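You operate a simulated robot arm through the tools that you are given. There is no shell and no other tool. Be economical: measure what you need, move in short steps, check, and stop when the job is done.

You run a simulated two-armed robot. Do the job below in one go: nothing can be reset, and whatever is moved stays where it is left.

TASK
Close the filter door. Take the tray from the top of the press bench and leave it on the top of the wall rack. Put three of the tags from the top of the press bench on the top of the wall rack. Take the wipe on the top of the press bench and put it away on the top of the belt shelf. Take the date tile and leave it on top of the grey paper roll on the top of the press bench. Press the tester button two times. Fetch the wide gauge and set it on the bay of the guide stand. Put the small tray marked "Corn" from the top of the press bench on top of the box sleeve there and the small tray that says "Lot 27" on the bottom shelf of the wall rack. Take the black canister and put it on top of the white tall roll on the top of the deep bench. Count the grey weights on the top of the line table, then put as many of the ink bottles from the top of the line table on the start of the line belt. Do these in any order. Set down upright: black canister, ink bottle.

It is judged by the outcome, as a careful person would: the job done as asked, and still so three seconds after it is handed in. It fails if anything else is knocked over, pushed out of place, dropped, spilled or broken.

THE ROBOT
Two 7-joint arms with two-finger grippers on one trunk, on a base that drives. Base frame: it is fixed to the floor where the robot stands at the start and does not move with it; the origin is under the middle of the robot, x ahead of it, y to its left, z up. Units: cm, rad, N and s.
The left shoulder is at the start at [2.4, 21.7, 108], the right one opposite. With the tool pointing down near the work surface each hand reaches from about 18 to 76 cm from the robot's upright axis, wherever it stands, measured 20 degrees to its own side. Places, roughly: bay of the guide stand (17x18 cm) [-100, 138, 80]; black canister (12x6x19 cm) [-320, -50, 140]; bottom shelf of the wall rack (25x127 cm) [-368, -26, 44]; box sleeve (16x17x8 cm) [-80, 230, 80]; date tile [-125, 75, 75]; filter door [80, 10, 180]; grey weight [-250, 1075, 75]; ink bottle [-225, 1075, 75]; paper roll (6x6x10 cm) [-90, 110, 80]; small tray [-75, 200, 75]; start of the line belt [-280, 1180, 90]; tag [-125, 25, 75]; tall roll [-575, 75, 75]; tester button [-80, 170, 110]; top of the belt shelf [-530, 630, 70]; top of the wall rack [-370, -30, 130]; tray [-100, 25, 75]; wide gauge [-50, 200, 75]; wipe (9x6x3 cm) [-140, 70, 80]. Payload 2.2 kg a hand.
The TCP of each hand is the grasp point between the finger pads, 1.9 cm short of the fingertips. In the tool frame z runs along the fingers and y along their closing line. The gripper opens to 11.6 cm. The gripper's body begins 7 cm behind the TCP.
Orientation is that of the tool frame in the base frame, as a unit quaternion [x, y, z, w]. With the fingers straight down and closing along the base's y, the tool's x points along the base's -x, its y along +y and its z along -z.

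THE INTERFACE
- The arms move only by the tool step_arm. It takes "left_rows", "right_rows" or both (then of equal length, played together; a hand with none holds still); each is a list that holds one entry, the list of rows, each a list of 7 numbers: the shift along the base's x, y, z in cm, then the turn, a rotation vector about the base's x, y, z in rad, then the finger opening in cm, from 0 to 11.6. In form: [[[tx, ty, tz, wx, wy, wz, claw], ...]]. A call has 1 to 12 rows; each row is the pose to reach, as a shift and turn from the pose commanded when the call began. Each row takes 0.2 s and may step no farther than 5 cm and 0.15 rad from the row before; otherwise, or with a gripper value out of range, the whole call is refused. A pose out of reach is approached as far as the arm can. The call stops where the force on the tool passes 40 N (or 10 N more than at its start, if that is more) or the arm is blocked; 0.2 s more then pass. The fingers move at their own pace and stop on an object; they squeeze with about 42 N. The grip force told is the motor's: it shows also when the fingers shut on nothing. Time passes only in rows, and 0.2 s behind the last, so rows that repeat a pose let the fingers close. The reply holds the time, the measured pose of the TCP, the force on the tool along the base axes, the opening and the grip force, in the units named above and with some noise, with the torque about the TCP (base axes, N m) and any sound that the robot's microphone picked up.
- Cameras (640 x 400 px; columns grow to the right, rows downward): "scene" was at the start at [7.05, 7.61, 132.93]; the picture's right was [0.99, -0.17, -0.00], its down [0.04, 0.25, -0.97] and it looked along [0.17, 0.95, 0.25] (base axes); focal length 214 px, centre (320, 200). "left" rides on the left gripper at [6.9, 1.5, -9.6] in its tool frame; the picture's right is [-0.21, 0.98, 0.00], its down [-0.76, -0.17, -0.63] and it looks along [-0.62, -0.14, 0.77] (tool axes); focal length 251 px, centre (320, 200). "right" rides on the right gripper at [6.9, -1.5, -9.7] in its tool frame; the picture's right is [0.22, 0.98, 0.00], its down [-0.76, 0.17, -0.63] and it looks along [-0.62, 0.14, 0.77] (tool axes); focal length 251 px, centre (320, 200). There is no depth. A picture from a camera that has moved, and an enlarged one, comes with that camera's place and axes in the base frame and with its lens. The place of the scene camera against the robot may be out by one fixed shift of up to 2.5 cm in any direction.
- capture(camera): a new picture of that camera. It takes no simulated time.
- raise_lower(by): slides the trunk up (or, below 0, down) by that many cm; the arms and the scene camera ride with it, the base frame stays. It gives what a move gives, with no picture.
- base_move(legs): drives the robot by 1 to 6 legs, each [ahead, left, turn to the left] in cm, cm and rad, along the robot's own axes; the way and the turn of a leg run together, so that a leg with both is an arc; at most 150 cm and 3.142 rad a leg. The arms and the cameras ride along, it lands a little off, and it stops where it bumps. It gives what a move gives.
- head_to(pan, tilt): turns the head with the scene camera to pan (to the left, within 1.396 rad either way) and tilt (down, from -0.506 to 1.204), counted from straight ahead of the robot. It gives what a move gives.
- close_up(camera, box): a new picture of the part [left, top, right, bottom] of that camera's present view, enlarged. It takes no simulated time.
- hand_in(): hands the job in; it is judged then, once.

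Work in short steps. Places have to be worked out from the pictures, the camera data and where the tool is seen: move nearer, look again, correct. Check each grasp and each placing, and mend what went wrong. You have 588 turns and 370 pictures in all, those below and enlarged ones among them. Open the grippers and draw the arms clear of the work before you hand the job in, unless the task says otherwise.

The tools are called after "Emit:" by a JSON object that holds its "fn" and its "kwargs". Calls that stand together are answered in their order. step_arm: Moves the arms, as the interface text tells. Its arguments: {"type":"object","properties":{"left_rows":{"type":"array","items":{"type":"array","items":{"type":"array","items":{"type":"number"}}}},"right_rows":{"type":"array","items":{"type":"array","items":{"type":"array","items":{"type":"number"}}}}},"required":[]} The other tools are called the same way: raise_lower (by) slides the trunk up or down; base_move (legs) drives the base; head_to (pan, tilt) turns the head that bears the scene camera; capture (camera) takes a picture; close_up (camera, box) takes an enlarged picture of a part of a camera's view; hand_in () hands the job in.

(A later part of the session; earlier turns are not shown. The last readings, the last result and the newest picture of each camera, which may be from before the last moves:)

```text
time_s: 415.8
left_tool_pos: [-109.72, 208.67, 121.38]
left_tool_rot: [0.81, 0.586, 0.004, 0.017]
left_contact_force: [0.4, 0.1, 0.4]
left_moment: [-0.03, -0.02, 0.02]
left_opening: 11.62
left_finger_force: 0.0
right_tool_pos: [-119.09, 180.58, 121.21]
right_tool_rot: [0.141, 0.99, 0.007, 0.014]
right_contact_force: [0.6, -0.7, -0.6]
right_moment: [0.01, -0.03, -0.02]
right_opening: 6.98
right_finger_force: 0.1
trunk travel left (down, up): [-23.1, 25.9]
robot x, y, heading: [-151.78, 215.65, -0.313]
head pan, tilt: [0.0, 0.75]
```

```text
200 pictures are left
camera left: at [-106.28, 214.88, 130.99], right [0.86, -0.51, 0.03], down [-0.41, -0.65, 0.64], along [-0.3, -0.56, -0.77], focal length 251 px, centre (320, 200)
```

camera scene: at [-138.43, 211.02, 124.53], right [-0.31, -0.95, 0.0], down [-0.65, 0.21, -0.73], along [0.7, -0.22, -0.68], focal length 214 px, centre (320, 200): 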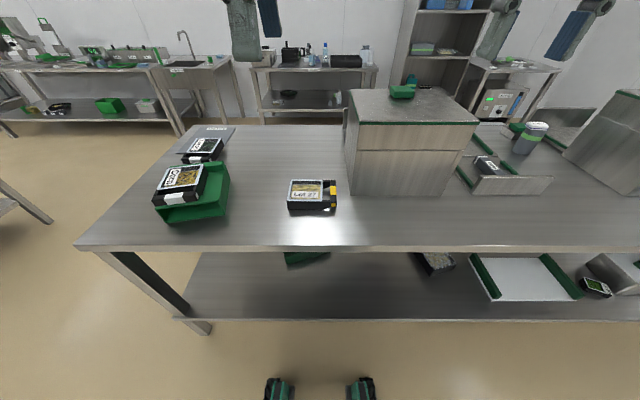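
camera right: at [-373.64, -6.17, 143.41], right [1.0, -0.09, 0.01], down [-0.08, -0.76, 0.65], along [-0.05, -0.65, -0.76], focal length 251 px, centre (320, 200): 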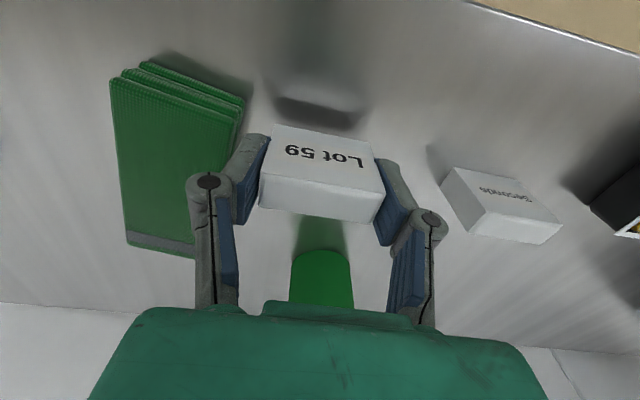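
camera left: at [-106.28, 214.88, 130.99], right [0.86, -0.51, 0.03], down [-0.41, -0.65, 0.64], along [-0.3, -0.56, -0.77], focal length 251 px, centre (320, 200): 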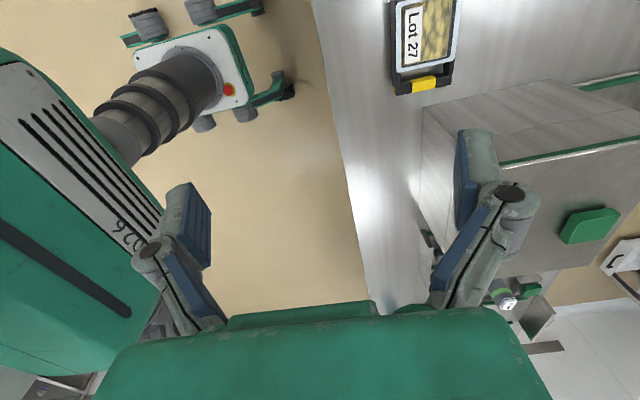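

Lot 27 body centre ≈(-92.6,201). I move the left hand over it and down to z≈90.

Emit:
{"fn": "step_arm", "kwargs": {"left_rows": [[[3, -1.4, -3, 0, 0, 0, 11.6], [6, -2.8, -6, 0, 0, 0, 11.6], [9, -4.2, -9, 0, 0, 0, 11.6], [12, -5.6, -12, 0, 0, 0, 11.6], [15, -6.8, -15, 0, 0, 0, 11.6], [17.1, -7.7, -18.5, 0, 0, 0, 11.6], [17.1, -7.7, -23, 0, 0, 0, 11.6], [17.1, -7.7, -27.5, 0, 0, 0, 11.6], [17.1, -7.7, -32, 0, 0, 0, 11.6]]]}}

Emit:
{"fn": "capture", "kwargs": {"camera": "left"}}

```text
time_s: 417.8
left_tool_pos: [-92.4, 200.96, 89.31]
left_tool_rot: [0.811, 0.585, 0.003, 0.016]
left_contact_force: [-0.5, 0.3, -0.1]
left_moment: [-0.03, 0.03, 0.03]
left_opening: 11.57
left_finger_force: 0.0
right_tool_pos: [-118.99, 180.52, 121.21]
right_tool_rot: [0.141, 0.99, 0.007, 0.013]
right_contact_force: [-0.4, -1.2, -0.1]
right_moment: [0.0, 0.02, 0.0]
right_opening: 7.0
right_finger_force: 0.0
trunk travel left (down, up): [-23.1, 25.9]
robot x, y, heading: [-151.86, 215.4, -0.317]
head pan, tilt: [0.0, 0.75]
```

```text
199 pictures are left
camera left: at [-89.08, 207.2, 98.89], right [0.86, -0.51, 0.03], down [-0.41, -0.65, 0.64], along [-0.3, -0.56, -0.77], focal length 251 px, centre (320, 200)
```

left: 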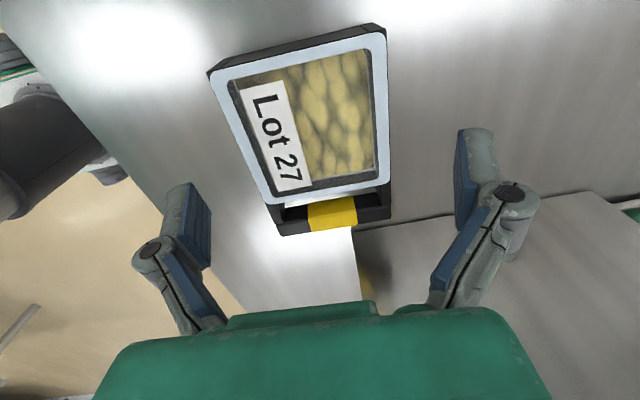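

Centred. I descend, grip and lift.

Emit:
{"fn": "step_arm", "kwargs": {"left_rows": [[[-0.2, 0, -3, 0, 0, 0, 11.6], [-0.2, 0, -6.5, 0, 0, 0, 11.6], [-0.2, 0, -6.5, 0, 0, 0, 11.6], [-0.2, 0, -6.5, 0, 0, 0, 9], [-0.2, 0, -6.5, 0, 0, 0, 6], [-0.2, 0, -6.5, 0, 0, 0, 6]]]}}

Emit:
{"fn": "step_arm", "kwargs": {"left_rows": [[[0, 0, 2, 0, 0, 0, 6], [-1, 0.3, 6, 0, 0, 0, 6], [-3, 1, 10, 0, 0, 0, 6], [-6, 2, 13, 0, 0, 0, 6], [-9, 3, 16, 0, 0, 0, 6], [-12, 4, 19, 0, 0, 0, 6], [-15, 5, 21, 0, 0, 0, 6]]]}}

Emit:
{"fn": "capture", "kwargs": {"camera": "left"}}

```text
time_s: 419.2
left_tool_pos: [-92.74, 200.88, 83.01]
left_tool_rot: [0.81, 0.586, 0.003, 0.017]
left_contact_force: [0.4, -0.4, 1.1]
left_moment: [0.07, 0.04, -0.03]
left_opening: 10.02
left_finger_force: 42.0
right_tool_pos: [-119.08, 180.59, 121.22]
right_tool_rot: [0.142, 0.99, 0.008, 0.013]
right_contact_force: [0.0, -0.2, 0.2]
right_moment: [0.01, 0.0, 0.0]
right_opening: 6.98
right_finger_force: 0.0
trunk travel left (down, up): [-23.1, 25.9]
robot x, y, heading: [-151.48, 215.64, -0.315]
head pan, tilt: [0.0, 0.75]
```

```text
time_s: 420.8
left_tool_pos: [-107.94, 206.12, 104.04]
left_tool_rot: [0.81, 0.586, 0.004, 0.018]
left_contact_force: [0.3, 0.4, -1.7]
left_moment: [0.01, -0.05, -0.01]
left_opening: 10.01
left_finger_force: 42.0
right_tool_pos: [-119.2, 180.74, 121.29]
right_tool_rot: [0.141, 0.99, 0.006, 0.014]
right_contact_force: [-0.4, 0.2, 0.3]
right_moment: [-0.03, -0.03, 0.05]
right_opening: 6.98
right_finger_force: 0.1
trunk travel left (down, up): [-23.1, 25.9]
robot x, y, heading: [-151.83, 215.57, -0.311]
head pan, tilt: [0.0, 0.75]
```

```text
198 pictures are left
camera left: at [-104.57, 212.31, 113.58], right [0.86, -0.51, 0.04], down [-0.41, -0.65, 0.64], along [-0.3, -0.56, -0.77], focal length 251 px, centre (320, 200)
```

left: 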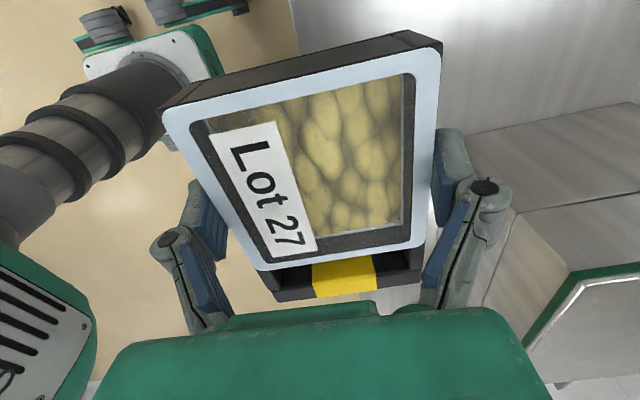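

Lot 27 held. I back off a little and drive right along the bench to the wipe.

Emit:
{"fn": "base_move", "kwargs": {"legs": [[-15, 0, 0], [0, -122, 0], [13, 0, 0]]}}

Emit:
{"fn": "capture", "kwargs": {"camera": "scene"}}

Emit:
{"fn": "capture", "kwargs": {"camera": "right"}}

```text
time_s: 428.8
left_tool_pos: [-146.84, 91.08, 103.92]
left_tool_rot: [0.811, 0.585, 0.003, 0.017]
left_contact_force: [0.6, -0.4, -0.8]
left_moment: [0.0, 0.02, -0.02]
left_opening: 9.92
left_finger_force: 42.0
right_tool_pos: [-158.12, 65.86, 121.44]
right_tool_rot: [0.142, 0.99, 0.006, 0.013]
right_contact_force: [0.1, 0.2, -0.1]
right_moment: [-0.02, 0.04, -0.03]
right_opening: 6.98
right_finger_force: 0.2
trunk travel left (down, up): [-23.1, 25.9]
robot x, y, heading: [-190.84, 100.64, -0.315]
head pan, tilt: [0.0, 0.75]
```

```text
197 pictures are left
camera scene: at [-177.56, 96.17, 124.53], right [-0.31, -0.95, 0.0], down [-0.65, 0.21, -0.73], along [0.69, -0.22, -0.68], focal length 214 px, centre (320, 200)
```

scene: 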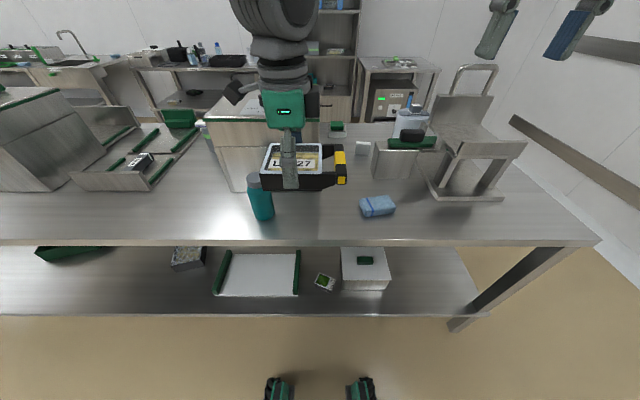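

```text
196 pictures are left
camera right: at [-165.46, 66.23, 130.75], right [0.07, 1.0, 0.01], down [0.76, -0.06, 0.65], along [0.65, -0.04, -0.76], focal length 251 px, centre (320, 200)
```

right: 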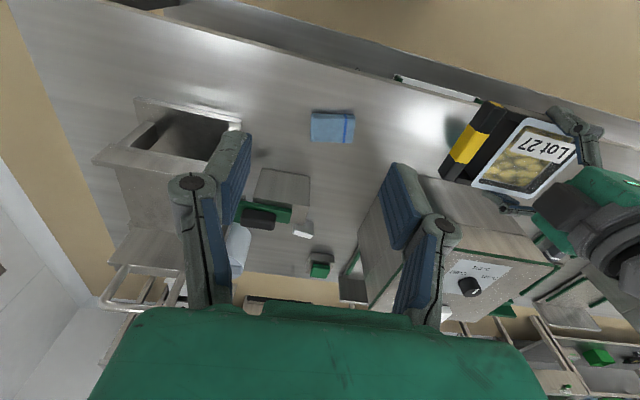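

Wipe centre ≈(-143.3,67.5), long side along y. I turn the right hand ~97° to close across its 6 cm side.

Emit:
{"fn": "step_arm", "kwargs": {"right_rows": [[[0, 0, 0, 0, 0, 0.14, 8], [0, 0, 0, 0, 0, 0.28, 9], [0, 0, 0, 0, 0, 0.42, 9.5], [0, 0, 0, 0, 0, 0.56, 9.5], [0, 0, 0, 0, 0, 0.7, 9.5], [0, 0, 0, 0, 0, 0.84, 9.5], [0, 0, 0, 0, 0, 0.98, 9.5], [0, 0, 0, 0, 0, 1.12, 9.5], [0, 0, 0, 0, 0, 1.26, 9.5], [0, 0, 0, 0, 0, 1.4, 9.5], [0, 0, 0, 0, 0, 1.54, 9.5], [0, 0, 0, 0, 0, 1.68, 9.5]]]}}

Emit:
{"fn": "step_arm", "kwargs": {"right_rows": [[[3, 0.3, -3, 0, 0, 0, 9.5], [6, 0.6, -6, 0, 0, 0, 9.5], [9, 0.9, -9, 0, 0, 0, 9.5], [12, 1.2, -12, 0, 0, 0, 9.5], [14.8, 1.6, -15, 0, 0, 0, 9.5], [14.8, 1.6, -19, 0, 0, 0, 9.5], [14.8, 1.6, -23, 0, 0, 0, 9.5], [14.8, 1.6, -27, 0, 0, 0, 9.5], [14.8, 1.6, -31, 0, 0, 0, 9.5]]]}}

Emit:
{"fn": "capture", "kwargs": {"camera": "right"}}

```text
time_s: 431.4
left_tool_pos: [-147.04, 90.97, 104.01]
left_tool_rot: [0.811, 0.585, 0.004, 0.018]
left_contact_force: [0.0, 0.1, -1.0]
left_moment: [0.01, -0.01, -0.03]
left_opening: 9.92
left_finger_force: 42.1
right_tool_pos: [-158.43, 65.85, 121.3]
right_tool_rot: [-0.643, 0.766, 0.016, 0.005]
right_contact_force: [0.1, 0.1, 0.5]
right_moment: [-0.03, -0.05, 0.0]
right_opening: 9.48
right_finger_force: 0.0
trunk travel left (down, up): [-23.1, 25.9]
robot x, y, heading: [-190.66, 100.31, -0.313]
head pan, tilt: [0.0, 0.75]
```

```text
time_s: 433.4
left_tool_pos: [-146.92, 91.02, 103.84]
left_tool_rot: [0.811, 0.584, 0.003, 0.019]
left_contact_force: [0.7, 0.8, -0.7]
left_moment: [0.04, -0.02, 0.0]
left_opening: 9.91
left_finger_force: 42.2
right_tool_pos: [-143.62, 67.43, 90.28]
right_tool_rot: [-0.642, 0.766, 0.015, 0.005]
right_contact_force: [1.2, 0.3, 0.2]
right_moment: [0.0, 0.01, -0.01]
right_opening: 9.5
right_finger_force: 0.1
trunk travel left (down, up): [-23.1, 25.9]
robot x, y, heading: [-191.22, 100.64, -0.316]
head pan, tilt: [0.0, 0.75]
```

```text
195 pictures are left
camera right: at [-143.15, 59.96, 99.68], right [-1.0, -0.04, 0.01], down [-0.02, 0.75, 0.66], along [-0.03, 0.66, -0.75], focal length 251 px, centre (320, 200)
```

right: 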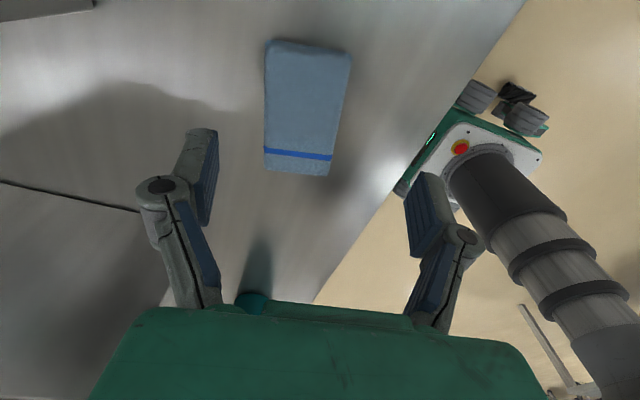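

Emit:
{"fn": "step_arm", "kwargs": {"right_rows": [[[0.6, -0.3, -2, 0, 0, 0, 9.5], [1.1, -0.5, -4, 0, 0, 0, 9.5], [1.1, -0.5, -6, 0, 0, 0, 9.5], [1.1, -0.5, -7.9, 0, 0, 0, 9.5], [1.1, -0.5, -7.9, 0, 0, 0, 7], [1.1, -0.5, -7.9, 0, 0, 0, 4], [1.1, -0.5, -7.9, 0, 0, 0, 4]]]}}

Emit:
{"fn": "step_arm", "kwargs": {"right_rows": [[[0, 0, 2, 0, 0, 0, 4], [0, 0, 6, 0, 0, 0, 4], [-2, 0, 10, 0, 0, 0, 4], [-5, 0, 13, 0, 0, 0, 4], [-8, 0, 16, 0, 0, 0, 4], [-11, 0, 19, 0, 0, 0, 4]]]}}

Emit:
{"fn": "capture", "kwargs": {"camera": "right"}}

```text
time_s: 435.0
left_tool_pos: [-147.01, 91.09, 104.16]
left_tool_rot: [0.811, 0.585, 0.003, 0.018]
left_contact_force: [0.5, -0.9, -1.2]
left_moment: [0.05, -0.04, 0.02]
left_opening: 9.92
left_finger_force: 41.9
right_tool_pos: [-142.59, 67.03, 82.44]
right_tool_rot: [-0.642, 0.766, 0.016, 0.006]
right_contact_force: [0.2, 0.5, 0.0]
right_moment: [0.01, -0.01, 0.01]
right_opening: 5.37
right_finger_force: 41.9
trunk travel left (down, up): [-23.1, 25.9]
robot x, y, heading: [-191.25, 100.6, -0.312]
head pan, tilt: [0.0, 0.75]
```

```text
time_s: 436.4
left_tool_pos: [-147.21, 91.05, 104.02]
left_tool_rot: [0.811, 0.585, 0.005, 0.019]
left_contact_force: [0.8, 0.4, -0.8]
left_moment: [0.03, 0.0, 0.01]
left_opening: 9.89
left_finger_force: 41.7
right_tool_pos: [-153.77, 67.12, 101.49]
right_tool_rot: [-0.642, 0.767, 0.014, 0.006]
right_contact_force: [-0.7, -0.5, 0.3]
right_moment: [0.01, -0.05, 0.02]
right_opening: 5.35
right_finger_force: 42.3
trunk travel left (down, up): [-23.1, 25.9]
robot x, y, heading: [-190.86, 100.39, -0.312]
head pan, tilt: [0.0, 0.75]
```

```text
194 pictures are left
camera right: at [-153.32, 59.63, 111.02], right [-1.0, -0.04, 0.01], down [-0.02, 0.75, 0.66], along [-0.03, 0.66, -0.75], focal length 251 px, centre (320, 200)
```

right: 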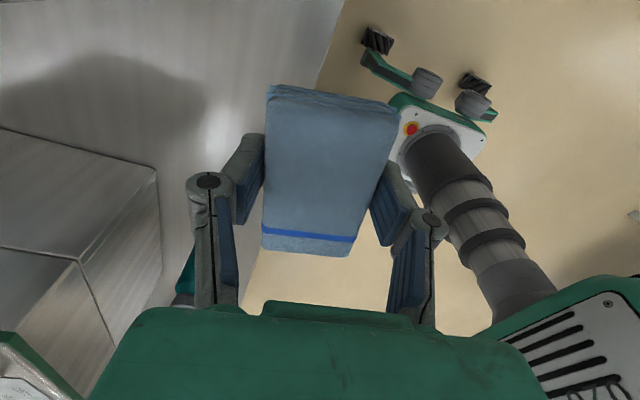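

Wipe held. For the low shelf the hand must come in tilted, so I'll re-grip the Lot 27 tray: set it down here with its handle pointing away, then regrasp with a tilted hand. First rotate the left hand back and shift the right hand aside.

Emit:
{"fn": "step_arm", "kwargs": {"right_rows": [[[-1.2, -0.3, 0, 0, 0, 0, 4], [-2.4, -0.6, 0, 0, 0, 0, 4], [-3.6, -1, 0, 0, 0, 0, 4], [-4.8, -1.4, 0, 0, 0, 0, 4], [-6, -1.8, 0, 0, 0, 0, 4], [-7.2, -2.2, 0, 0, 0, 0, 4], [-8.4, -2.6, 0, 0, 0, 0, 4], [-9.6, -3, 0, 0, 0, 0, 4], [-10.8, -3.3, 0, 0, 0, 0, 4], [-12, -3.6, 0, 0, 0, 0, 4], [-13, -3.8, 0, 0, 0, 0, 4], [-13.9, -3.9, 0, 0, 0, 0, 4]]], "left_rows": [[[0, 0, 0, 0, 0, 0.14, 6], [0, 0, 0, 0, 0, 0.28, 6], [0, 0, 0, 0, 0, 0.42, 6], [0, 0, 0, 0, 0, 0.56, 6], [0, 0, 0, 0, 0, 0.7, 6], [0, 0, 0, 0, 0, 0.84, 6], [0.5, -2, 0, 0, 0, 0.98, 6], [1, -4, 0, 0, 0, 1.12, 6], [1.5, -6, 0, 0, 0, 1.26, 6], [2, -8, 0, 0, 0, 1.4, 6], [3, -9.6, 0, 0, 0, 1.54, 6], [3, -9.6, 0, 0, 0, 1.58, 6]]]}}

Emit:
{"fn": "capture", "kwargs": {"camera": "scene"}}

Emit:
{"fn": "capture", "kwargs": {"camera": "left"}}

```text
time_s: 439.2
left_tool_pos: [-142.64, 82.65, 107.46]
left_tool_rot: [0.136, 0.99, -0.017, 0.019]
left_contact_force: [-0.1, 0.1, -1.8]
left_moment: [-0.02, 0.01, -0.02]
left_opening: 9.88
left_finger_force: 41.7
right_tool_pos: [-167.66, 63.2, 101.62]
right_tool_rot: [-0.642, 0.767, 0.014, 0.006]
right_contact_force: [0.0, 0.8, -0.8]
right_moment: [0.01, -0.02, -0.01]
right_opening: 5.3
right_finger_force: 41.7
trunk travel left (down, up): [-23.1, 25.9]
robot x, y, heading: [-190.78, 100.43, -0.312]
head pan, tilt: [0.0, 0.75]
stopped in row 12 (left hand): the arm was blocked; the commanded pose is now the measured one
```

```text
193 pictures are left
camera scene: at [-177.62, 95.69, 124.52], right [-0.31, -0.95, 0.0], down [-0.65, 0.21, -0.73], along [0.69, -0.22, -0.68], focal length 214 px, centre (320, 200)
```

scene: 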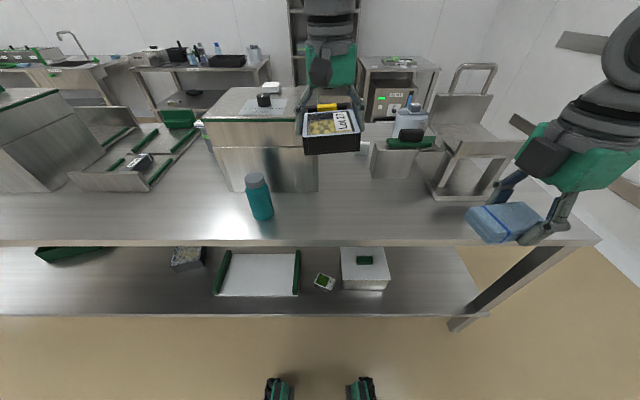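

```text
192 pictures are left
camera left: at [-149.18, 86.32, 116.7], right [0.47, 0.88, -0.02], down [0.66, -0.34, 0.67], along [0.58, -0.33, -0.74], focal length 251 px, centre (320, 200)
```

left: 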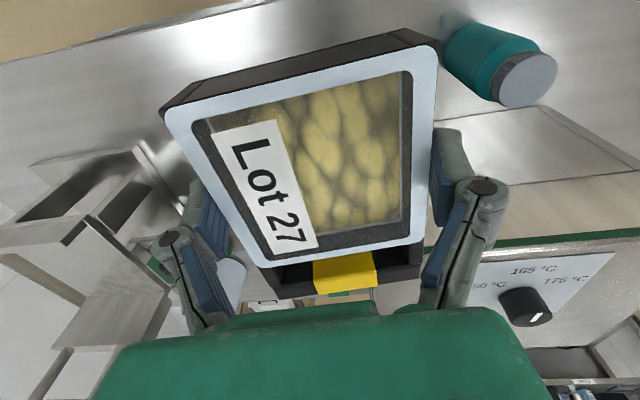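

The left hand is too near the robot's mid-plane. I shift the base 15 cm right and bring the hand left.

Emit:
{"fn": "base_move", "kwargs": {"legs": [[0, -15, 0]]}}

Emit:
{"fn": "step_arm", "kwargs": {"left_rows": [[[1, 3, 0, 0, 0, 0, 6], [2, 6, 0, 0, 0, 0, 6], [3, 9, -1, 0, 0, 0, 6], [3.8, 12, -2, 0, 0, 0, 6], [4.6, 14.3, -3, 0, 0, 0, 6], [4.6, 14.3, -3, 0, 0, 0, 6], [4.6, 14.3, -3, 0, 0, 0, 6]]]}}

Emit:
{"fn": "capture", "kwargs": {"camera": "scene"}}

```text
time_s: 440.5
left_tool_pos: [-146.04, 70.85, 108.23]
left_tool_rot: [0.132, 0.991, -0.032, 0.019]
left_contact_force: [1.6, 2.9, 1.1]
left_moment: [-0.12, 0.13, 0.02]
left_opening: 9.84
left_finger_force: 41.7
right_tool_pos: [-171.67, 51.02, 101.94]
right_tool_rot: [-0.642, 0.767, 0.009, -0.003]
right_contact_force: [1.0, -1.2, -0.2]
right_moment: [-0.04, 0.04, 0.02]
right_opening: 5.29
right_finger_force: 42.1
trunk travel left (down, up): [-23.1, 25.9]
robot x, y, heading: [-195.22, 86.73, -0.311]
head pan, tilt: [0.0, 0.75]
```

```text
time_s: 442.3
left_tool_pos: [-143.06, 82.41, 105.61]
left_tool_rot: [0.131, 0.991, -0.016, 0.025]
left_contact_force: [0.5, -1.2, -2.5]
left_moment: [0.13, -0.06, -0.01]
left_opening: 9.89
left_finger_force: 42.4
right_tool_pos: [-173.14, 48.29, 100.99]
right_tool_rot: [-0.643, 0.765, 0.018, 0.012]
right_contact_force: [-0.1, -0.4, -1.6]
right_moment: [0.04, -0.03, -0.02]
right_opening: 5.32
right_finger_force: 41.8
trunk travel left (down, up): [-23.1, 25.9]
robot x, y, heading: [-195.39, 86.96, -0.311]
head pan, tilt: [0.0, 0.75]
stopped in row 7 (left hand): the arm was blocked; the commanded pose is now the measured one
```

```text
191 pictures are left
camera scene: at [-182.0, 82.36, 124.52], right [-0.31, -0.95, 0.0], down [-0.65, 0.21, -0.73], along [0.69, -0.22, -0.68], focal length 214 px, centre (320, 200)
```

scene: 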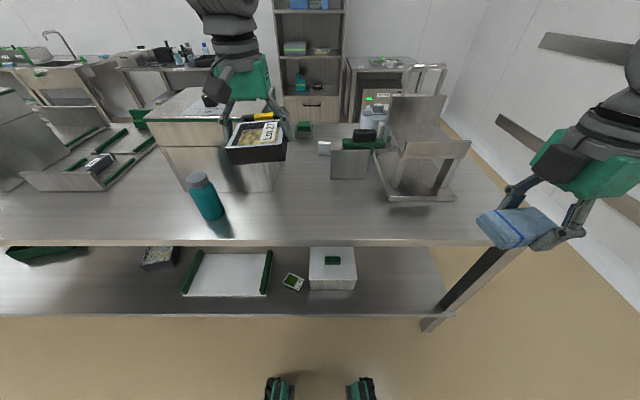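

I straighten the hand, lower the tray toward the bench.

Emit:
{"fn": "step_arm", "kwargs": {"left_rows": [[[-1, 0.3, -3, 0.038, 0.045, 0, 6], [-2, 0.6, -6, 0.038, 0.045, 0, 6], [-2.8, 0.9, -10, 0.038, 0.045, 0, 6], [-2.8, 0.9, -14, 0.038, 0.045, 0, 6], [-2.8, 0.9, -18, 0.038, 0.045, 0, 6], [-2.8, 0.9, -20.5, 0.038, 0.045, 0, 6]]]}}

Emit:
{"fn": "capture", "kwargs": {"camera": "left"}}

```text
time_s: 443.7
left_tool_pos: [-144.68, 86.66, 84.64]
left_tool_rot: [0.129, 0.992, -0.015, -0.004]
left_contact_force: [-0.7, 1.5, -1.4]
left_moment: [-0.08, 0.1, -0.02]
left_opening: 9.86
left_finger_force: 42.3
right_tool_pos: [-171.63, 51.71, 102.02]
right_tool_rot: [-0.644, 0.765, 0.006, 0.0]
right_contact_force: [0.5, -0.1, -0.3]
right_moment: [-0.03, 0.05, 0.04]
right_opening: 5.26
right_finger_force: 41.8
trunk travel left (down, up): [-23.1, 25.9]
robot x, y, heading: [-194.98, 87.69, -0.308]
head pan, tilt: [0.0, 0.75]
```

```text
190 pictures are left
camera left: at [-150.79, 90.06, 94.26], right [0.46, 0.89, -0.03], down [0.7, -0.34, 0.63], along [0.55, -0.31, -0.77], focal length 251 px, centre (320, 200)
```

left: 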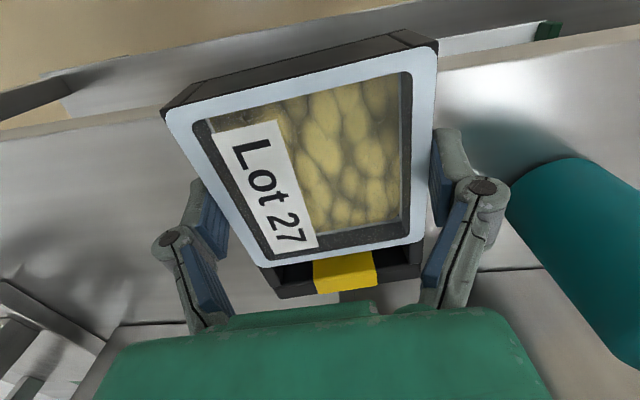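

The bottle is close on the left; I move 4 cm away from it, then lower.

Emit:
{"fn": "step_arm", "kwargs": {"left_rows": [[[-0.6, -2, 0.5, 0, 0, 0, 6], [-1.2, -4.5, 0.5, 0, 0, 0, 6], [-1.2, -4.5, 0.5, 0, 0, 0, 6], [-1.2, -4.5, -0.5, 0, 0, 0, 6], [-1.2, -4.5, -1.2, 0, 0, 0, 6], [-1.2, -4.5, -1.8, 0, 0, 0, 6]]]}}

Emit:
{"fn": "capture", "kwargs": {"camera": "left"}}

```text
time_s: 445.1
left_tool_pos: [-146.99, 78.78, 83.48]
left_tool_rot: [0.134, 0.991, 0.0, 0.004]
left_contact_force: [-3.0, -7.6, 20.8]
left_moment: [0.67, -1.03, -0.27]
left_opening: 9.86
left_finger_force: 41.9
right_tool_pos: [-173.17, 48.06, 101.41]
right_tool_rot: [-0.643, 0.765, 0.013, 0.014]
right_contact_force: [0.3, 0.6, 0.2]
right_moment: [-0.01, -0.01, -0.01]
right_opening: 5.27
right_finger_force: 42.2
trunk travel left (down, up): [-23.1, 25.9]
robot x, y, heading: [-195.12, 86.99, -0.31]
head pan, tilt: [0.0, 0.75]
```

```text
189 pictures are left
camera left: at [-153.36, 81.98, 93.03], right [0.47, 0.89, 0.0], down [0.68, -0.36, 0.64], along [0.56, -0.29, -0.77], focal length 251 px, centre (320, 200)
```

left: 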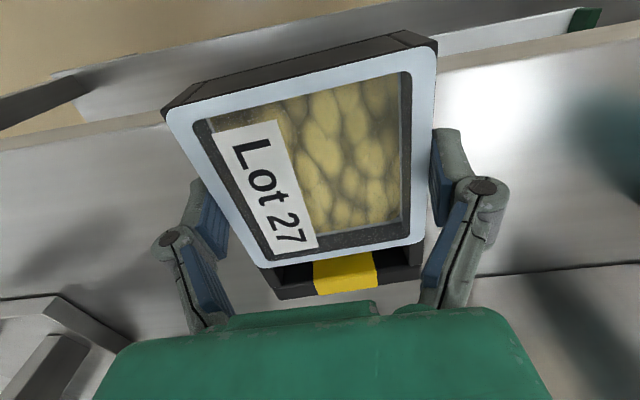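

Tray rests on the bench. I open, tilt the hand 31° in place (wrist back toward me), and close again.

Emit:
{"fn": "step_arm", "kwargs": {"left_rows": [[[0, 0, 0.3, 0, 0, 0, 10.5], [0, 0, 0.3, 0, 0, 0, 11.3], [0, 0, 0.3, 0, 0, 0, 11.3], [0, 0, 0.4, -0.043, -0.133, 0, 11.3], [0, 0, 0.5, -0.087, -0.266, 0, 11.3], [0, 0, 0.5, -0.13, -0.4, 0, 11.3], [0, 0, 0.5, -0.17, -0.523, 0, 11.3], [0, 0, 0.5, -0.17, -0.523, 0, 11.3]]]}}

Emit:
{"fn": "capture", "kwargs": {"camera": "left"}}

```text
time_s: 446.9
left_tool_pos: [-146.72, 80.3, 83.84]
left_tool_rot: [0.116, 0.956, -0.054, 0.265]
left_contact_force: [1.3, -1.3, 1.3]
left_moment: [0.11, 0.07, -0.05]
left_opening: 11.32
left_finger_force: 0.0
left hand out of reach, approached as far as the arm can: row 6, 7
right_tool_pos: [-172.63, 49.67, 101.67]
right_tool_rot: [-0.643, 0.765, 0.011, 0.007]
right_contact_force: [0.1, -0.7, 0.7]
right_moment: [0.02, -0.03, 0.02]
right_opening: 5.27
right_finger_force: 42.5
trunk travel left (down, up): [-23.1, 25.9]
robot x, y, heading: [-195.22, 87.16, -0.312]
head pan, tilt: [0.0, 0.75]
```

```text
188 pictures are left
camera left: at [-156.85, 84.64, 88.41], right [0.42, 0.9, 0.07], down [0.28, -0.2, 0.94], along [0.86, -0.38, -0.34], focal length 251 px, centre (320, 200)
```

left: 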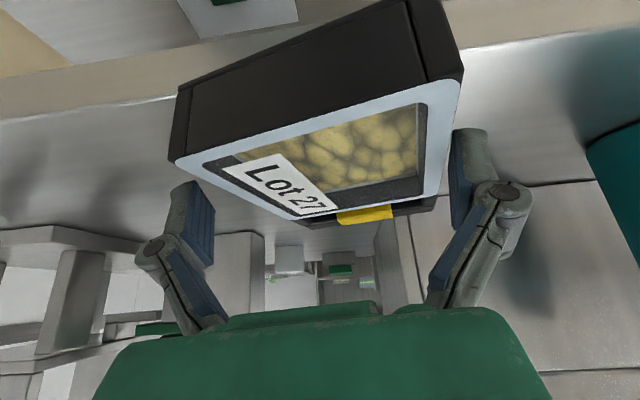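

Tilt is right. I close on the tray and lift.

Emit:
{"fn": "step_arm", "kwargs": {"left_rows": [[[0, 0, -0.3, 0, 0, 0, 10.5], [0, 0, -0.3, 0, 0, 0, 9], [0, 0, -0.3, 0, 0, 0, 6], [0, 0, -0.3, 0, 0, 0, 6], [0, 0, 2, 0, 0, 0, 6], [-1, 0.3, 6, 0, 0, 0, 6], [-3, 1, 10, 0, 0, 0, 6], [-6, 2, 13, 0, 0, 0, 6]]]}}

Emit:
{"fn": "capture", "kwargs": {"camera": "left"}}

Emit:
{"fn": "capture", "kwargs": {"camera": "scene"}}

```text
time_s: 448.7
left_tool_pos: [-152.71, 82.7, 96.84]
left_tool_rot: [0.127, 0.954, -0.057, 0.266]
left_contact_force: [-0.5, 0.4, -1.3]
left_moment: [-0.03, 0.01, 0.01]
left_opening: 9.64
left_finger_force: 42.1
right_tool_pos: [-172.6, 49.98, 101.65]
right_tool_rot: [-0.643, 0.766, 0.01, 0.008]
right_contact_force: [-0.9, -0.7, -0.6]
right_moment: [-0.01, -0.04, -0.01]
right_opening: 5.27
right_finger_force: 41.9
trunk travel left (down, up): [-23.1, 25.9]
robot x, y, heading: [-195.16, 87.5, -0.31]
head pan, tilt: [0.0, 0.75]
```

```text
187 pictures are left
camera left: at [-162.68, 87.31, 101.44], right [0.44, 0.89, 0.07], down [0.27, -0.21, 0.94], along [0.86, -0.4, -0.33], focal length 251 px, centre (320, 200)
```

left: 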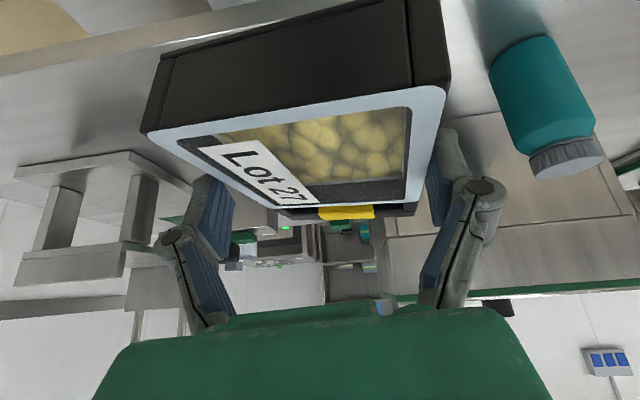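

```text
186 pictures are left
camera scene: at [-182.13, 83.04, 124.56], right [-0.31, -0.95, 0.0], down [-0.65, 0.21, -0.73], along [0.7, -0.23, -0.68], focal length 214 px, centre (320, 200)
```

scene: 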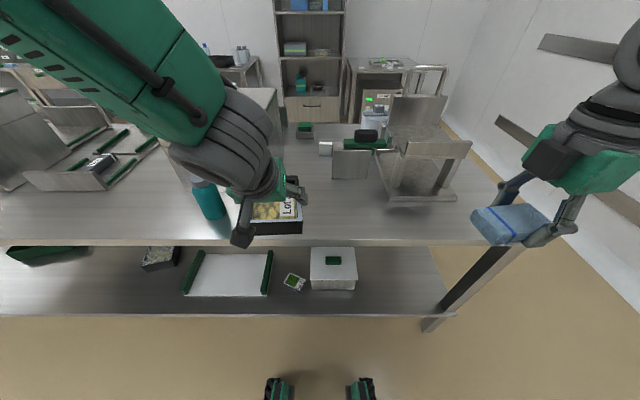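

Tray is gripped level with the hand tilted. I drive back to the rack.

Emit:
{"fn": "base_move", "kwargs": {"legs": [[-70, 0, 0], [-60, -20, 0], [0, -45, 0], [0, 0, -1.575]]}}

Emit:
{"fn": "raise_lower", "kwargs": {"by": -22.5}}

Emit:
{"fn": "head_to", "kwargs": {"pan": 0, "tilt": 0.5}}

Emit:
{"fn": "capture", "kwargs": {"camera": "scene"}}

Emit:
{"fn": "capture", "kwargs": {"camera": "left"}}

```text
time_s: 461.8
left_tool_pos: [-344.51, 23.72, 96.91]
left_tool_rot: [0.766, 0.582, -0.226, 0.15]
left_contact_force: [-0.1, -0.3, -0.9]
left_moment: [0.01, 0.02, -0.01]
left_opening: 9.54
left_finger_force: 41.5
right_tool_pos: [-377.22, 43.89, 101.39]
right_tool_rot: [0.089, 0.996, 0.002, 0.016]
right_contact_force: [-0.1, -0.4, -0.1]
right_moment: [0.0, 0.01, 0.0]
right_opening: 5.27
right_finger_force: 42.0
trunk travel left (down, up): [-23.1, 25.9]
robot x, y, heading: [-338.87, 66.12, -1.884]
head pan, tilt: [0.0, 0.75]
```

```text
time_s: 464.2
left_tool_pos: [-344.05, 23.76, 74.35]
left_tool_rot: [0.766, 0.583, -0.227, 0.15]
left_contact_force: [0.2, 0.6, -1.2]
left_moment: [-0.02, -0.03, 0.01]
left_opening: 9.57
left_finger_force: 41.6
right_tool_pos: [-376.86, 43.99, 79.06]
right_tool_rot: [0.088, 0.996, 0.002, 0.016]
right_contact_force: [-1.0, 0.0, 0.7]
right_moment: [-0.04, 0.0, -0.01]
right_opening: 5.27
right_finger_force: 42.1
trunk travel left (down, up): [-0.6, 48.4]
robot x, y, heading: [-339.16, 65.95, -1.888]
head pan, tilt: [0.0, 0.75]
```

```text
time_s: 465.0
left_tool_pos: [-344.23, 23.78, 74.38]
left_tool_rot: [0.766, 0.583, -0.226, 0.149]
left_contact_force: [0.5, 0.1, -0.7]
left_moment: [0.02, 0.01, 0.01]
left_opening: 9.57
left_finger_force: 41.9
right_tool_pos: [-376.86, 44.07, 79.02]
right_tool_rot: [0.089, 0.996, 0.003, 0.014]
right_contact_force: [-0.6, 0.0, -0.9]
right_moment: [-0.01, 0.03, 0.02]
right_opening: 5.27
right_finger_force: 42.3
trunk travel left (down, up): [-0.6, 48.4]
robot x, y, heading: [-339.41, 66.17, -1.89]
head pan, tilt: [0.0, 0.499]
```

```text
185 pictures are left
camera scene: at [-341.86, 53.11, 104.21], right [-0.95, 0.31, 0.0], down [0.15, 0.46, -0.88], along [-0.27, -0.83, -0.48], focal length 214 px, centre (320, 200)
```

scene: 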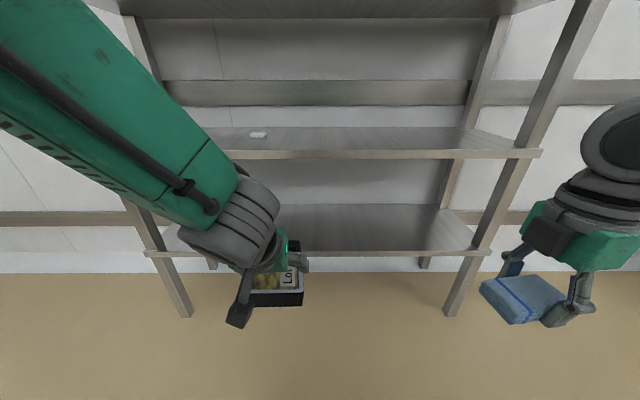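

```text
184 pictures are left
camera left: at [-339.54, 33.82, 78.9], right [0.89, -0.45, 0.08], down [-0.21, -0.27, 0.94], along [-0.4, -0.85, -0.33], focal length 251 px, centre (320, 200)
```

left: 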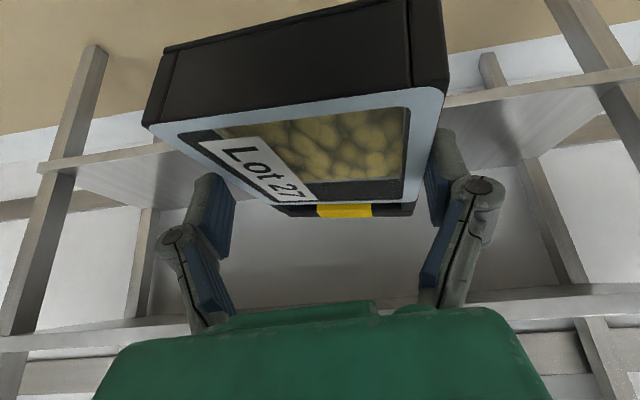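

I lower the tray to just above the bottom-shelf height, then drive in.

Emit:
{"fn": "step_arm", "kwargs": {"left_rows": [[[0, 0, -4, 0, 0, 0, 6], [0, 0, -8, 0, 0, 0, 6], [0, 0, -12, 0, 0, 0, 6], [0, 0, -16, 0, 0, 0, 6], [0, 0, -20, 0, 0, 0, 6], [0, 0, -23.5, 0, 0, 0, 6]]]}}

Emit:
{"fn": "base_move", "kwargs": {"legs": [[16, 0, 0]]}}

Emit:
{"fn": "capture", "kwargs": {"camera": "scene"}}

Emit:
{"fn": "capture", "kwargs": {"camera": "left"}}

```text
time_s: 466.4
left_tool_pos: [-343.9, 23.63, 50.9]
left_tool_rot: [0.766, 0.583, -0.228, 0.149]
left_contact_force: [-0.5, 0.5, -1.8]
left_moment: [0.04, -0.02, -0.01]
left_opening: 9.54
left_finger_force: 42.3
right_tool_pos: [-376.78, 43.88, 79.03]
right_tool_rot: [0.089, 0.996, 0.004, 0.016]
right_contact_force: [0.2, -0.1, 0.4]
right_moment: [0.03, -0.04, 0.03]
right_opening: 5.25
right_finger_force: 41.8
trunk travel left (down, up): [-0.6, 48.4]
robot x, y, heading: [-338.81, 66.21, -1.887]
head pan, tilt: [0.0, 0.499]
```

```text
time_s: 467.8
left_tool_pos: [-349.14, 8.65, 50.86]
left_tool_rot: [0.766, 0.583, -0.227, 0.15]
left_contact_force: [-0.3, -0.2, -1.0]
left_moment: [0.03, -0.02, 0.02]
left_opening: 9.53
left_finger_force: 42.1
right_tool_pos: [-381.94, 28.72, 78.85]
right_tool_rot: [0.089, 0.996, 0.003, 0.017]
right_contact_force: [-0.1, -0.4, 0.2]
right_moment: [0.04, -0.03, 0.0]
right_opening: 5.28
right_finger_force: 42.1
trunk travel left (down, up): [-0.6, 48.4]
robot x, y, heading: [-343.88, 50.97, -1.884]
head pan, tilt: [0.0, 0.499]
```

```text
183 pictures are left
camera scene: at [-346.91, 37.81, 104.2], right [-0.95, 0.31, 0.0], down [0.15, 0.46, -0.88], along [-0.27, -0.83, -0.48], focal length 214 px, centre (320, 200)
```

scene: 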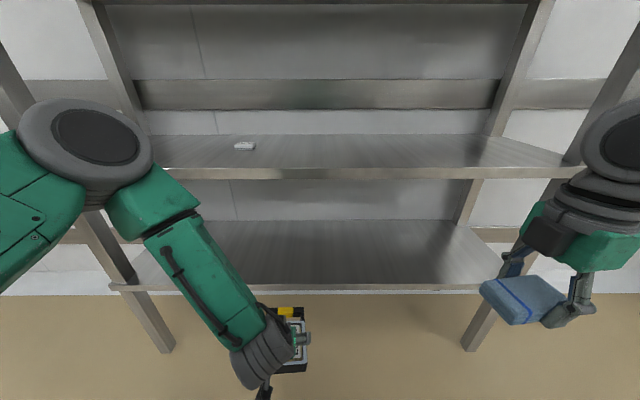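

```text
182 pictures are left
camera left: at [-344.41, 18.56, 55.44], right [0.89, -0.45, 0.08], down [-0.21, -0.27, 0.94], along [-0.4, -0.85, -0.33], focal length 251 px, centre (320, 200)
```

left: 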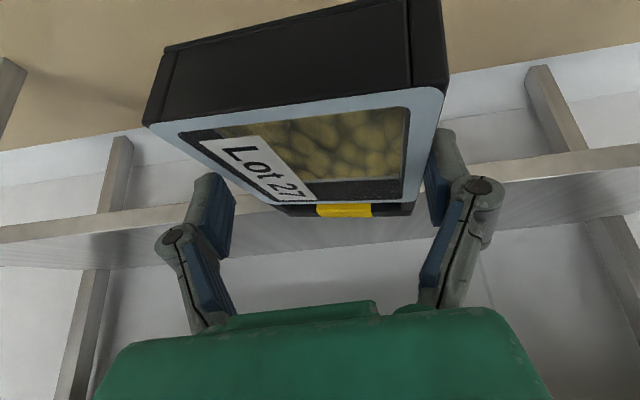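

The elbow is out to the left, so I extend with the arm (straightening it) rather than the base.

Emit:
{"fn": "step_arm", "kwargs": {"left_rows": [[[-1.2, -3.7, 0, 0, 0, 0, 6], [-2.4, -7.4, 0, 0, 0, 0, 6], [-3.6, -11.1, 0, 0, 0, 0, 6], [-4.6, -14.3, 0, 0, 0, 0, 6]]]}}

Emit:
{"fn": "capture", "kwargs": {"camera": "scene"}}

Emit:
{"fn": "capture", "kwargs": {"camera": "left"}}

```text
time_s: 468.8
left_tool_pos: [-353.53, -5.58, 50.97]
left_tool_rot: [0.766, 0.583, -0.228, 0.149]
left_contact_force: [0.2, 0.5, -1.9]
left_moment: [0.0, 0.03, 0.0]
left_opening: 9.54
left_finger_force: 42.3
right_tool_pos: [-381.68, 29.08, 78.82]
right_tool_rot: [0.089, 0.996, 0.005, 0.018]
right_contact_force: [0.8, -0.5, -0.6]
right_moment: [0.01, -0.02, -0.02]
right_opening: 5.25
right_finger_force: 42.0
trunk travel left (down, up): [-0.6, 48.4]
robot x, y, heading: [-344.13, 50.96, -1.889]
head pan, tilt: [0.0, 0.499]
```

```text
181 pictures are left
camera scene: at [-346.86, 37.81, 104.2], right [-0.95, 0.31, 0.0], down [0.15, 0.46, -0.88], along [-0.27, -0.83, -0.48], focal length 214 px, centre (320, 200)
```

scene: 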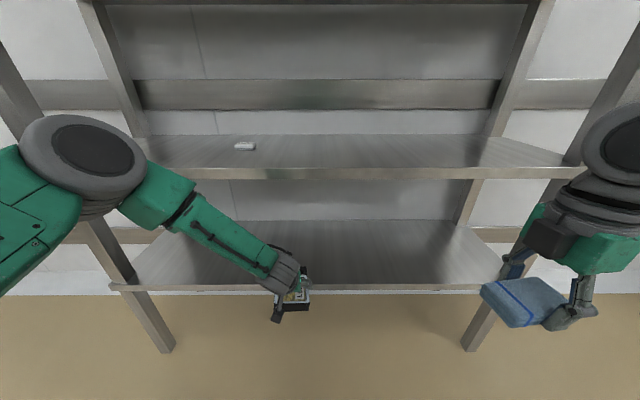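

```text
180 pictures are left
camera left: at [-348.9, 4.45, 55.55], right [0.89, -0.45, 0.08], down [-0.21, -0.27, 0.94], along [-0.4, -0.85, -0.33], focal length 251 px, centre (320, 200)
```

left: 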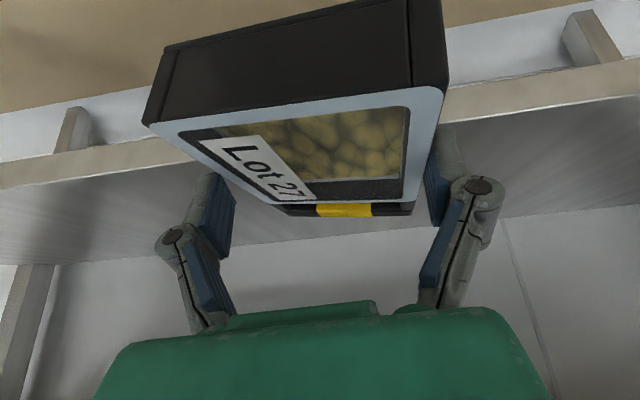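

Emit:
{"fn": "step_arm", "kwargs": {"left_rows": [[[-1.2, -3.7, 0, 0, 0, 0, 6], [-2.4, -7.4, 0, 0, 0, 0, 6], [-3.6, -11.1, 0, 0, 0, 0, 6], [-4.8, -14.8, 0, 0, 0, 0, 6]]]}}

Emit:
{"fn": "capture", "kwargs": {"camera": "scene"}}

Emit:
{"fn": "capture", "kwargs": {"camera": "left"}}

```text
time_s: 469.8
left_tool_pos: [-358.38, -20.51, 50.92]
left_tool_rot: [0.765, 0.583, -0.228, 0.149]
left_contact_force: [-0.4, 0.2, -1.6]
left_moment: [0.01, -0.03, 0.01]
left_opening: 9.52
left_finger_force: 41.8
right_tool_pos: [-381.77, 29.06, 78.73]
right_tool_rot: [0.088, 0.996, 0.007, 0.016]
right_contact_force: [0.1, -0.3, -0.1]
right_moment: [-0.03, 0.01, -0.04]
right_opening: 5.28
right_finger_force: 42.3
trunk travel left (down, up): [-0.6, 48.4]
robot x, y, heading: [-343.92, 51.25, -1.884]
head pan, tilt: [0.0, 0.499]
```

```text
179 pictures are left
camera scene: at [-346.9, 37.74, 104.19], right [-0.95, 0.31, 0.0], down [0.15, 0.46, -0.88], along [-0.27, -0.83, -0.48], focal length 214 px, centre (320, 200)
```

scene: 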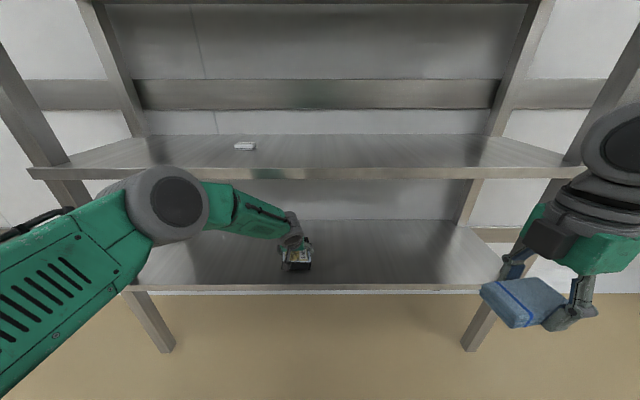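

```text
178 pictures are left
camera left: at [-353.69, -10.49, 55.46], right [0.89, -0.45, 0.08], down [-0.21, -0.26, 0.94], along [-0.4, -0.85, -0.33], focal length 251 px, centre (320, 200)
```

left: 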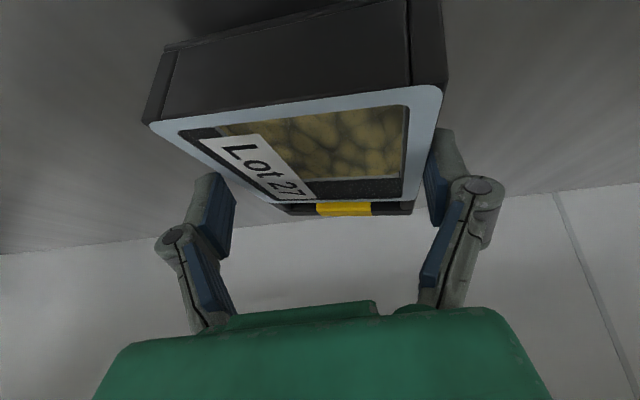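

It's over the bottom shelf, well inside. I lower to contact.

Emit:
{"fn": "step_arm", "kwargs": {"left_rows": [[[0, 0, -1.5, 0, 0, 0, 6], [0, 0, -2.3, 0, 0, 0, 6], [0, 0, -2.8, 0, 0, 0, 6], [0, 0, -3.3, 0, 0, 0, 6], [0, 0, -3.7, 0, 0, 0, 6]]]}}

```text
time_s: 470.9
left_tool_pos: [-358.33, -21.02, 48.67]
left_tool_rot: [0.763, 0.582, -0.235, 0.154]
left_contact_force: [-1.1, -0.3, 14.6]
left_moment: [0.77, -0.48, 0.2]
left_opening: 10.04
left_finger_force: 42.4
right_tool_pos: [-381.59, 28.96, 79.06]
right_tool_rot: [0.089, 0.996, 0.004, 0.015]
right_contact_force: [0.2, -0.1, -0.1]
right_moment: [0.01, -0.03, 0.02]
right_opening: 5.27
right_finger_force: 42.2
trunk travel left (down, up): [-0.6, 48.4]
robot x, y, heading: [-343.47, 51.02, -1.887]
head pan, tilt: [0.0, 0.499]
stopped in row 5 (left hand): the force on the tool passed its limit at 48 N (the readings are from after the stop); the commanded pose is now the measured one
```

Contact. I open, then withdraw backwards and slightly up.

Emit:
{"fn": "step_arm", "kwargs": {"left_rows": [[[0, 0, 0, 0, 0, 0, 10.6], [0, 0, 0, 0, 0, 0, 11.5], [0, 0, 0, 0, 0, 0, 11.5], [0.3, 1, 1, 0, 0, 0, 11.5], [0.9, 3, 2, 0, 0, 0, 11.5], [2.1, 6.6, 2.5, 0, 0, 0, 11.5], [3.3, 10.2, 2.5, 0, 0, 0, 11.5], [4.5, 13.8, 2.5, 0, 0, 0, 11.5], [5.7, 17.4, 2.5, 0, 0, 0, 11.5], [6.9, 21, 2.5, 0, 0, 0, 11.5], [8.1, 24.6, 2.5, 0, 0, 0, 11.5]]]}}

Emit:
{"fn": "capture", "kwargs": {"camera": "left"}}

Emit:
{"fn": "close_up", "kwargs": {"camera": "scene", "box": [200, 180, 420, 320]}}

```text
time_s: 473.3
left_tool_pos: [-350.18, 3.67, 50.84]
left_tool_rot: [0.763, 0.582, -0.233, 0.154]
left_contact_force: [0.2, -0.1, 0.5]
left_moment: [0.02, 0.0, -0.02]
left_opening: 11.5
left_finger_force: 0.1
right_tool_pos: [-381.65, 29.08, 79.0]
right_tool_rot: [0.089, 0.996, 0.005, 0.016]
right_contact_force: [-0.2, 0.9, -0.3]
right_moment: [-0.02, 0.03, 0.03]
right_opening: 5.26
right_finger_force: 42.2
trunk travel left (down, up): [-0.6, 48.4]
robot x, y, heading: [-344.18, 51.14, -1.886]
head pan, tilt: [0.0, 0.499]
```

```text
177 pictures are left
camera left: at [-345.51, 13.81, 55.24], right [0.89, -0.44, 0.08], down [-0.21, -0.25, 0.94], along [-0.4, -0.86, -0.32], focal length 251 px, centre (320, 200)
```

left: 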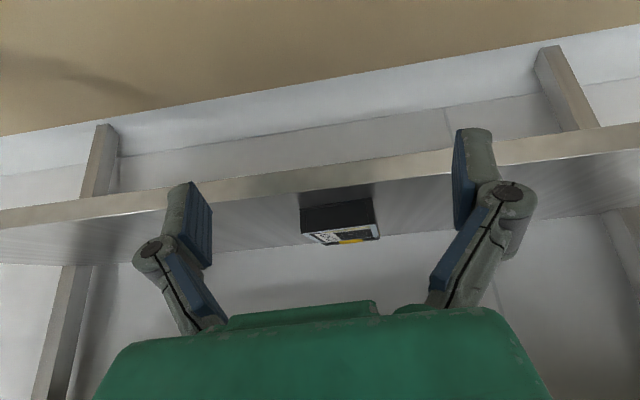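

```text
2.86 times, centred on (310, 250) of scene
camera zoom: at [-346.82, 37.88, 104.21], right [-0.95, 0.31, 0.0], down [0.15, 0.46, -0.88], along [-0.27, -0.83, -0.48], focal length 613 px, centre (349, 57)
```

zoom: 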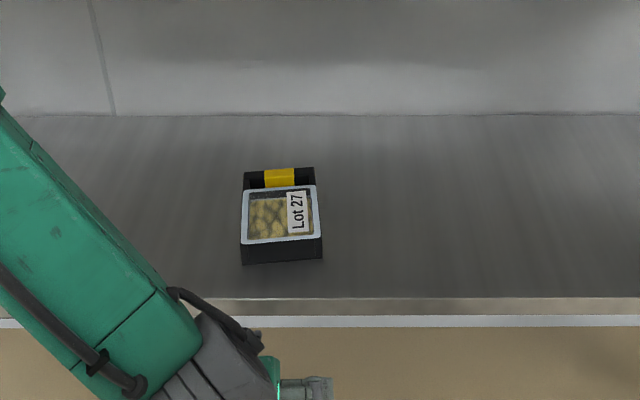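

Lot 27 sits flat on the bottom shelf. Next the black canister on the rack top: I untilt the left hand, back off, raise the trunk, and move to the rack's left part.

Emit:
{"fn": "step_arm", "kwargs": {"left_rows": [[[0.5, 2, 1, 0.13, -0.0425, 0, 11.5], [1, 4, 2, 0.26, -0.085, 0, 11.5], [1.5, 6, 3, 0.39, -0.1275, 0, 11.5], [2, 8, 4, 0.52, -0.17, 0, 11.5]]]}}

Emit:
{"fn": "base_move", "kwargs": {"legs": [[-14, 0, 0]]}}

Emit:
{"fn": "raise_lower", "kwargs": {"by": 44}}

Emit:
{"fn": "head_to", "kwargs": {"pan": 0.4, "tilt": 0.35}}

Emit:
{"fn": "capture", "kwargs": {"camera": "scene"}}

```text
time_s: 474.3
left_tool_pos: [-348.14, 11.55, 54.82]
left_tool_rot: [0.795, 0.607, -0.009, 0.0]
left_contact_force: [0.0, 0.6, -0.6]
left_moment: [-0.01, -0.01, -0.01]
left_opening: 11.52
left_finger_force: 0.1
right_tool_pos: [-381.78, 29.03, 78.82]
right_tool_rot: [0.089, 0.996, 0.005, 0.015]
right_contact_force: [0.9, 0.5, -0.2]
right_moment: [0.01, 0.0, -0.02]
right_opening: 5.28
right_finger_force: 41.8
trunk travel left (down, up): [-0.6, 48.4]
robot x, y, heading: [-343.58, 50.93, -1.888]
head pan, tilt: [0.0, 0.499]
```

```text
time_s: 475.6
left_tool_pos: [-343.78, 25.01, 54.92]
left_tool_rot: [0.794, 0.608, -0.01, 0.0]
left_contact_force: [0.4, 0.3, 0.0]
left_moment: [-0.02, 0.0, 0.0]
left_opening: 11.49
left_finger_force: 0.1
right_tool_pos: [-377.29, 42.33, 78.92]
right_tool_rot: [0.088, 0.996, 0.004, 0.015]
right_contact_force: [-0.8, 1.0, 0.2]
right_moment: [-0.02, -0.01, 0.01]
right_opening: 5.27
right_finger_force: 42.2
trunk travel left (down, up): [-0.6, 48.4]
robot x, y, heading: [-339.63, 64.2, -1.889]
head pan, tilt: [0.0, 0.499]
```

```text
refused: 44 is not a number from -40 to 40
```

```text
time_s: 476.5
left_tool_pos: [-343.82, 25.06, 55.0]
left_tool_rot: [0.794, 0.608, -0.011, 0.001]
left_contact_force: [0.5, -1.0, -1.1]
left_moment: [0.01, 0.02, 0.0]
left_opening: 11.5
left_finger_force: 0.0
right_tool_pos: [-377.2, 42.38, 78.93]
right_tool_rot: [0.089, 0.996, 0.007, 0.016]
right_contact_force: [-0.6, 0.0, -0.8]
right_moment: [0.0, 0.01, 0.02]
right_opening: 5.26
right_finger_force: 42.0
trunk travel left (down, up): [-0.6, 48.4]
robot x, y, heading: [-339.33, 64.36, -1.883]
head pan, tilt: [0.4, 0.351]
```

```text
175 pictures are left
camera scene: at [-338.88, 50.48, 105.59], right [-1.0, -0.08, 0.0], down [-0.03, 0.35, -0.94], along [0.08, -0.93, -0.35], focal length 214 px, centre (320, 200)
```

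scene: 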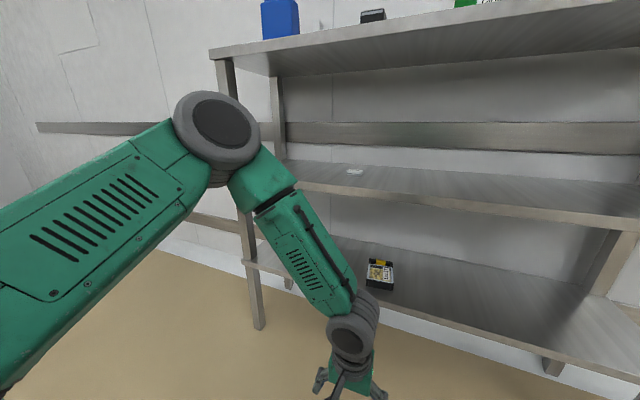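

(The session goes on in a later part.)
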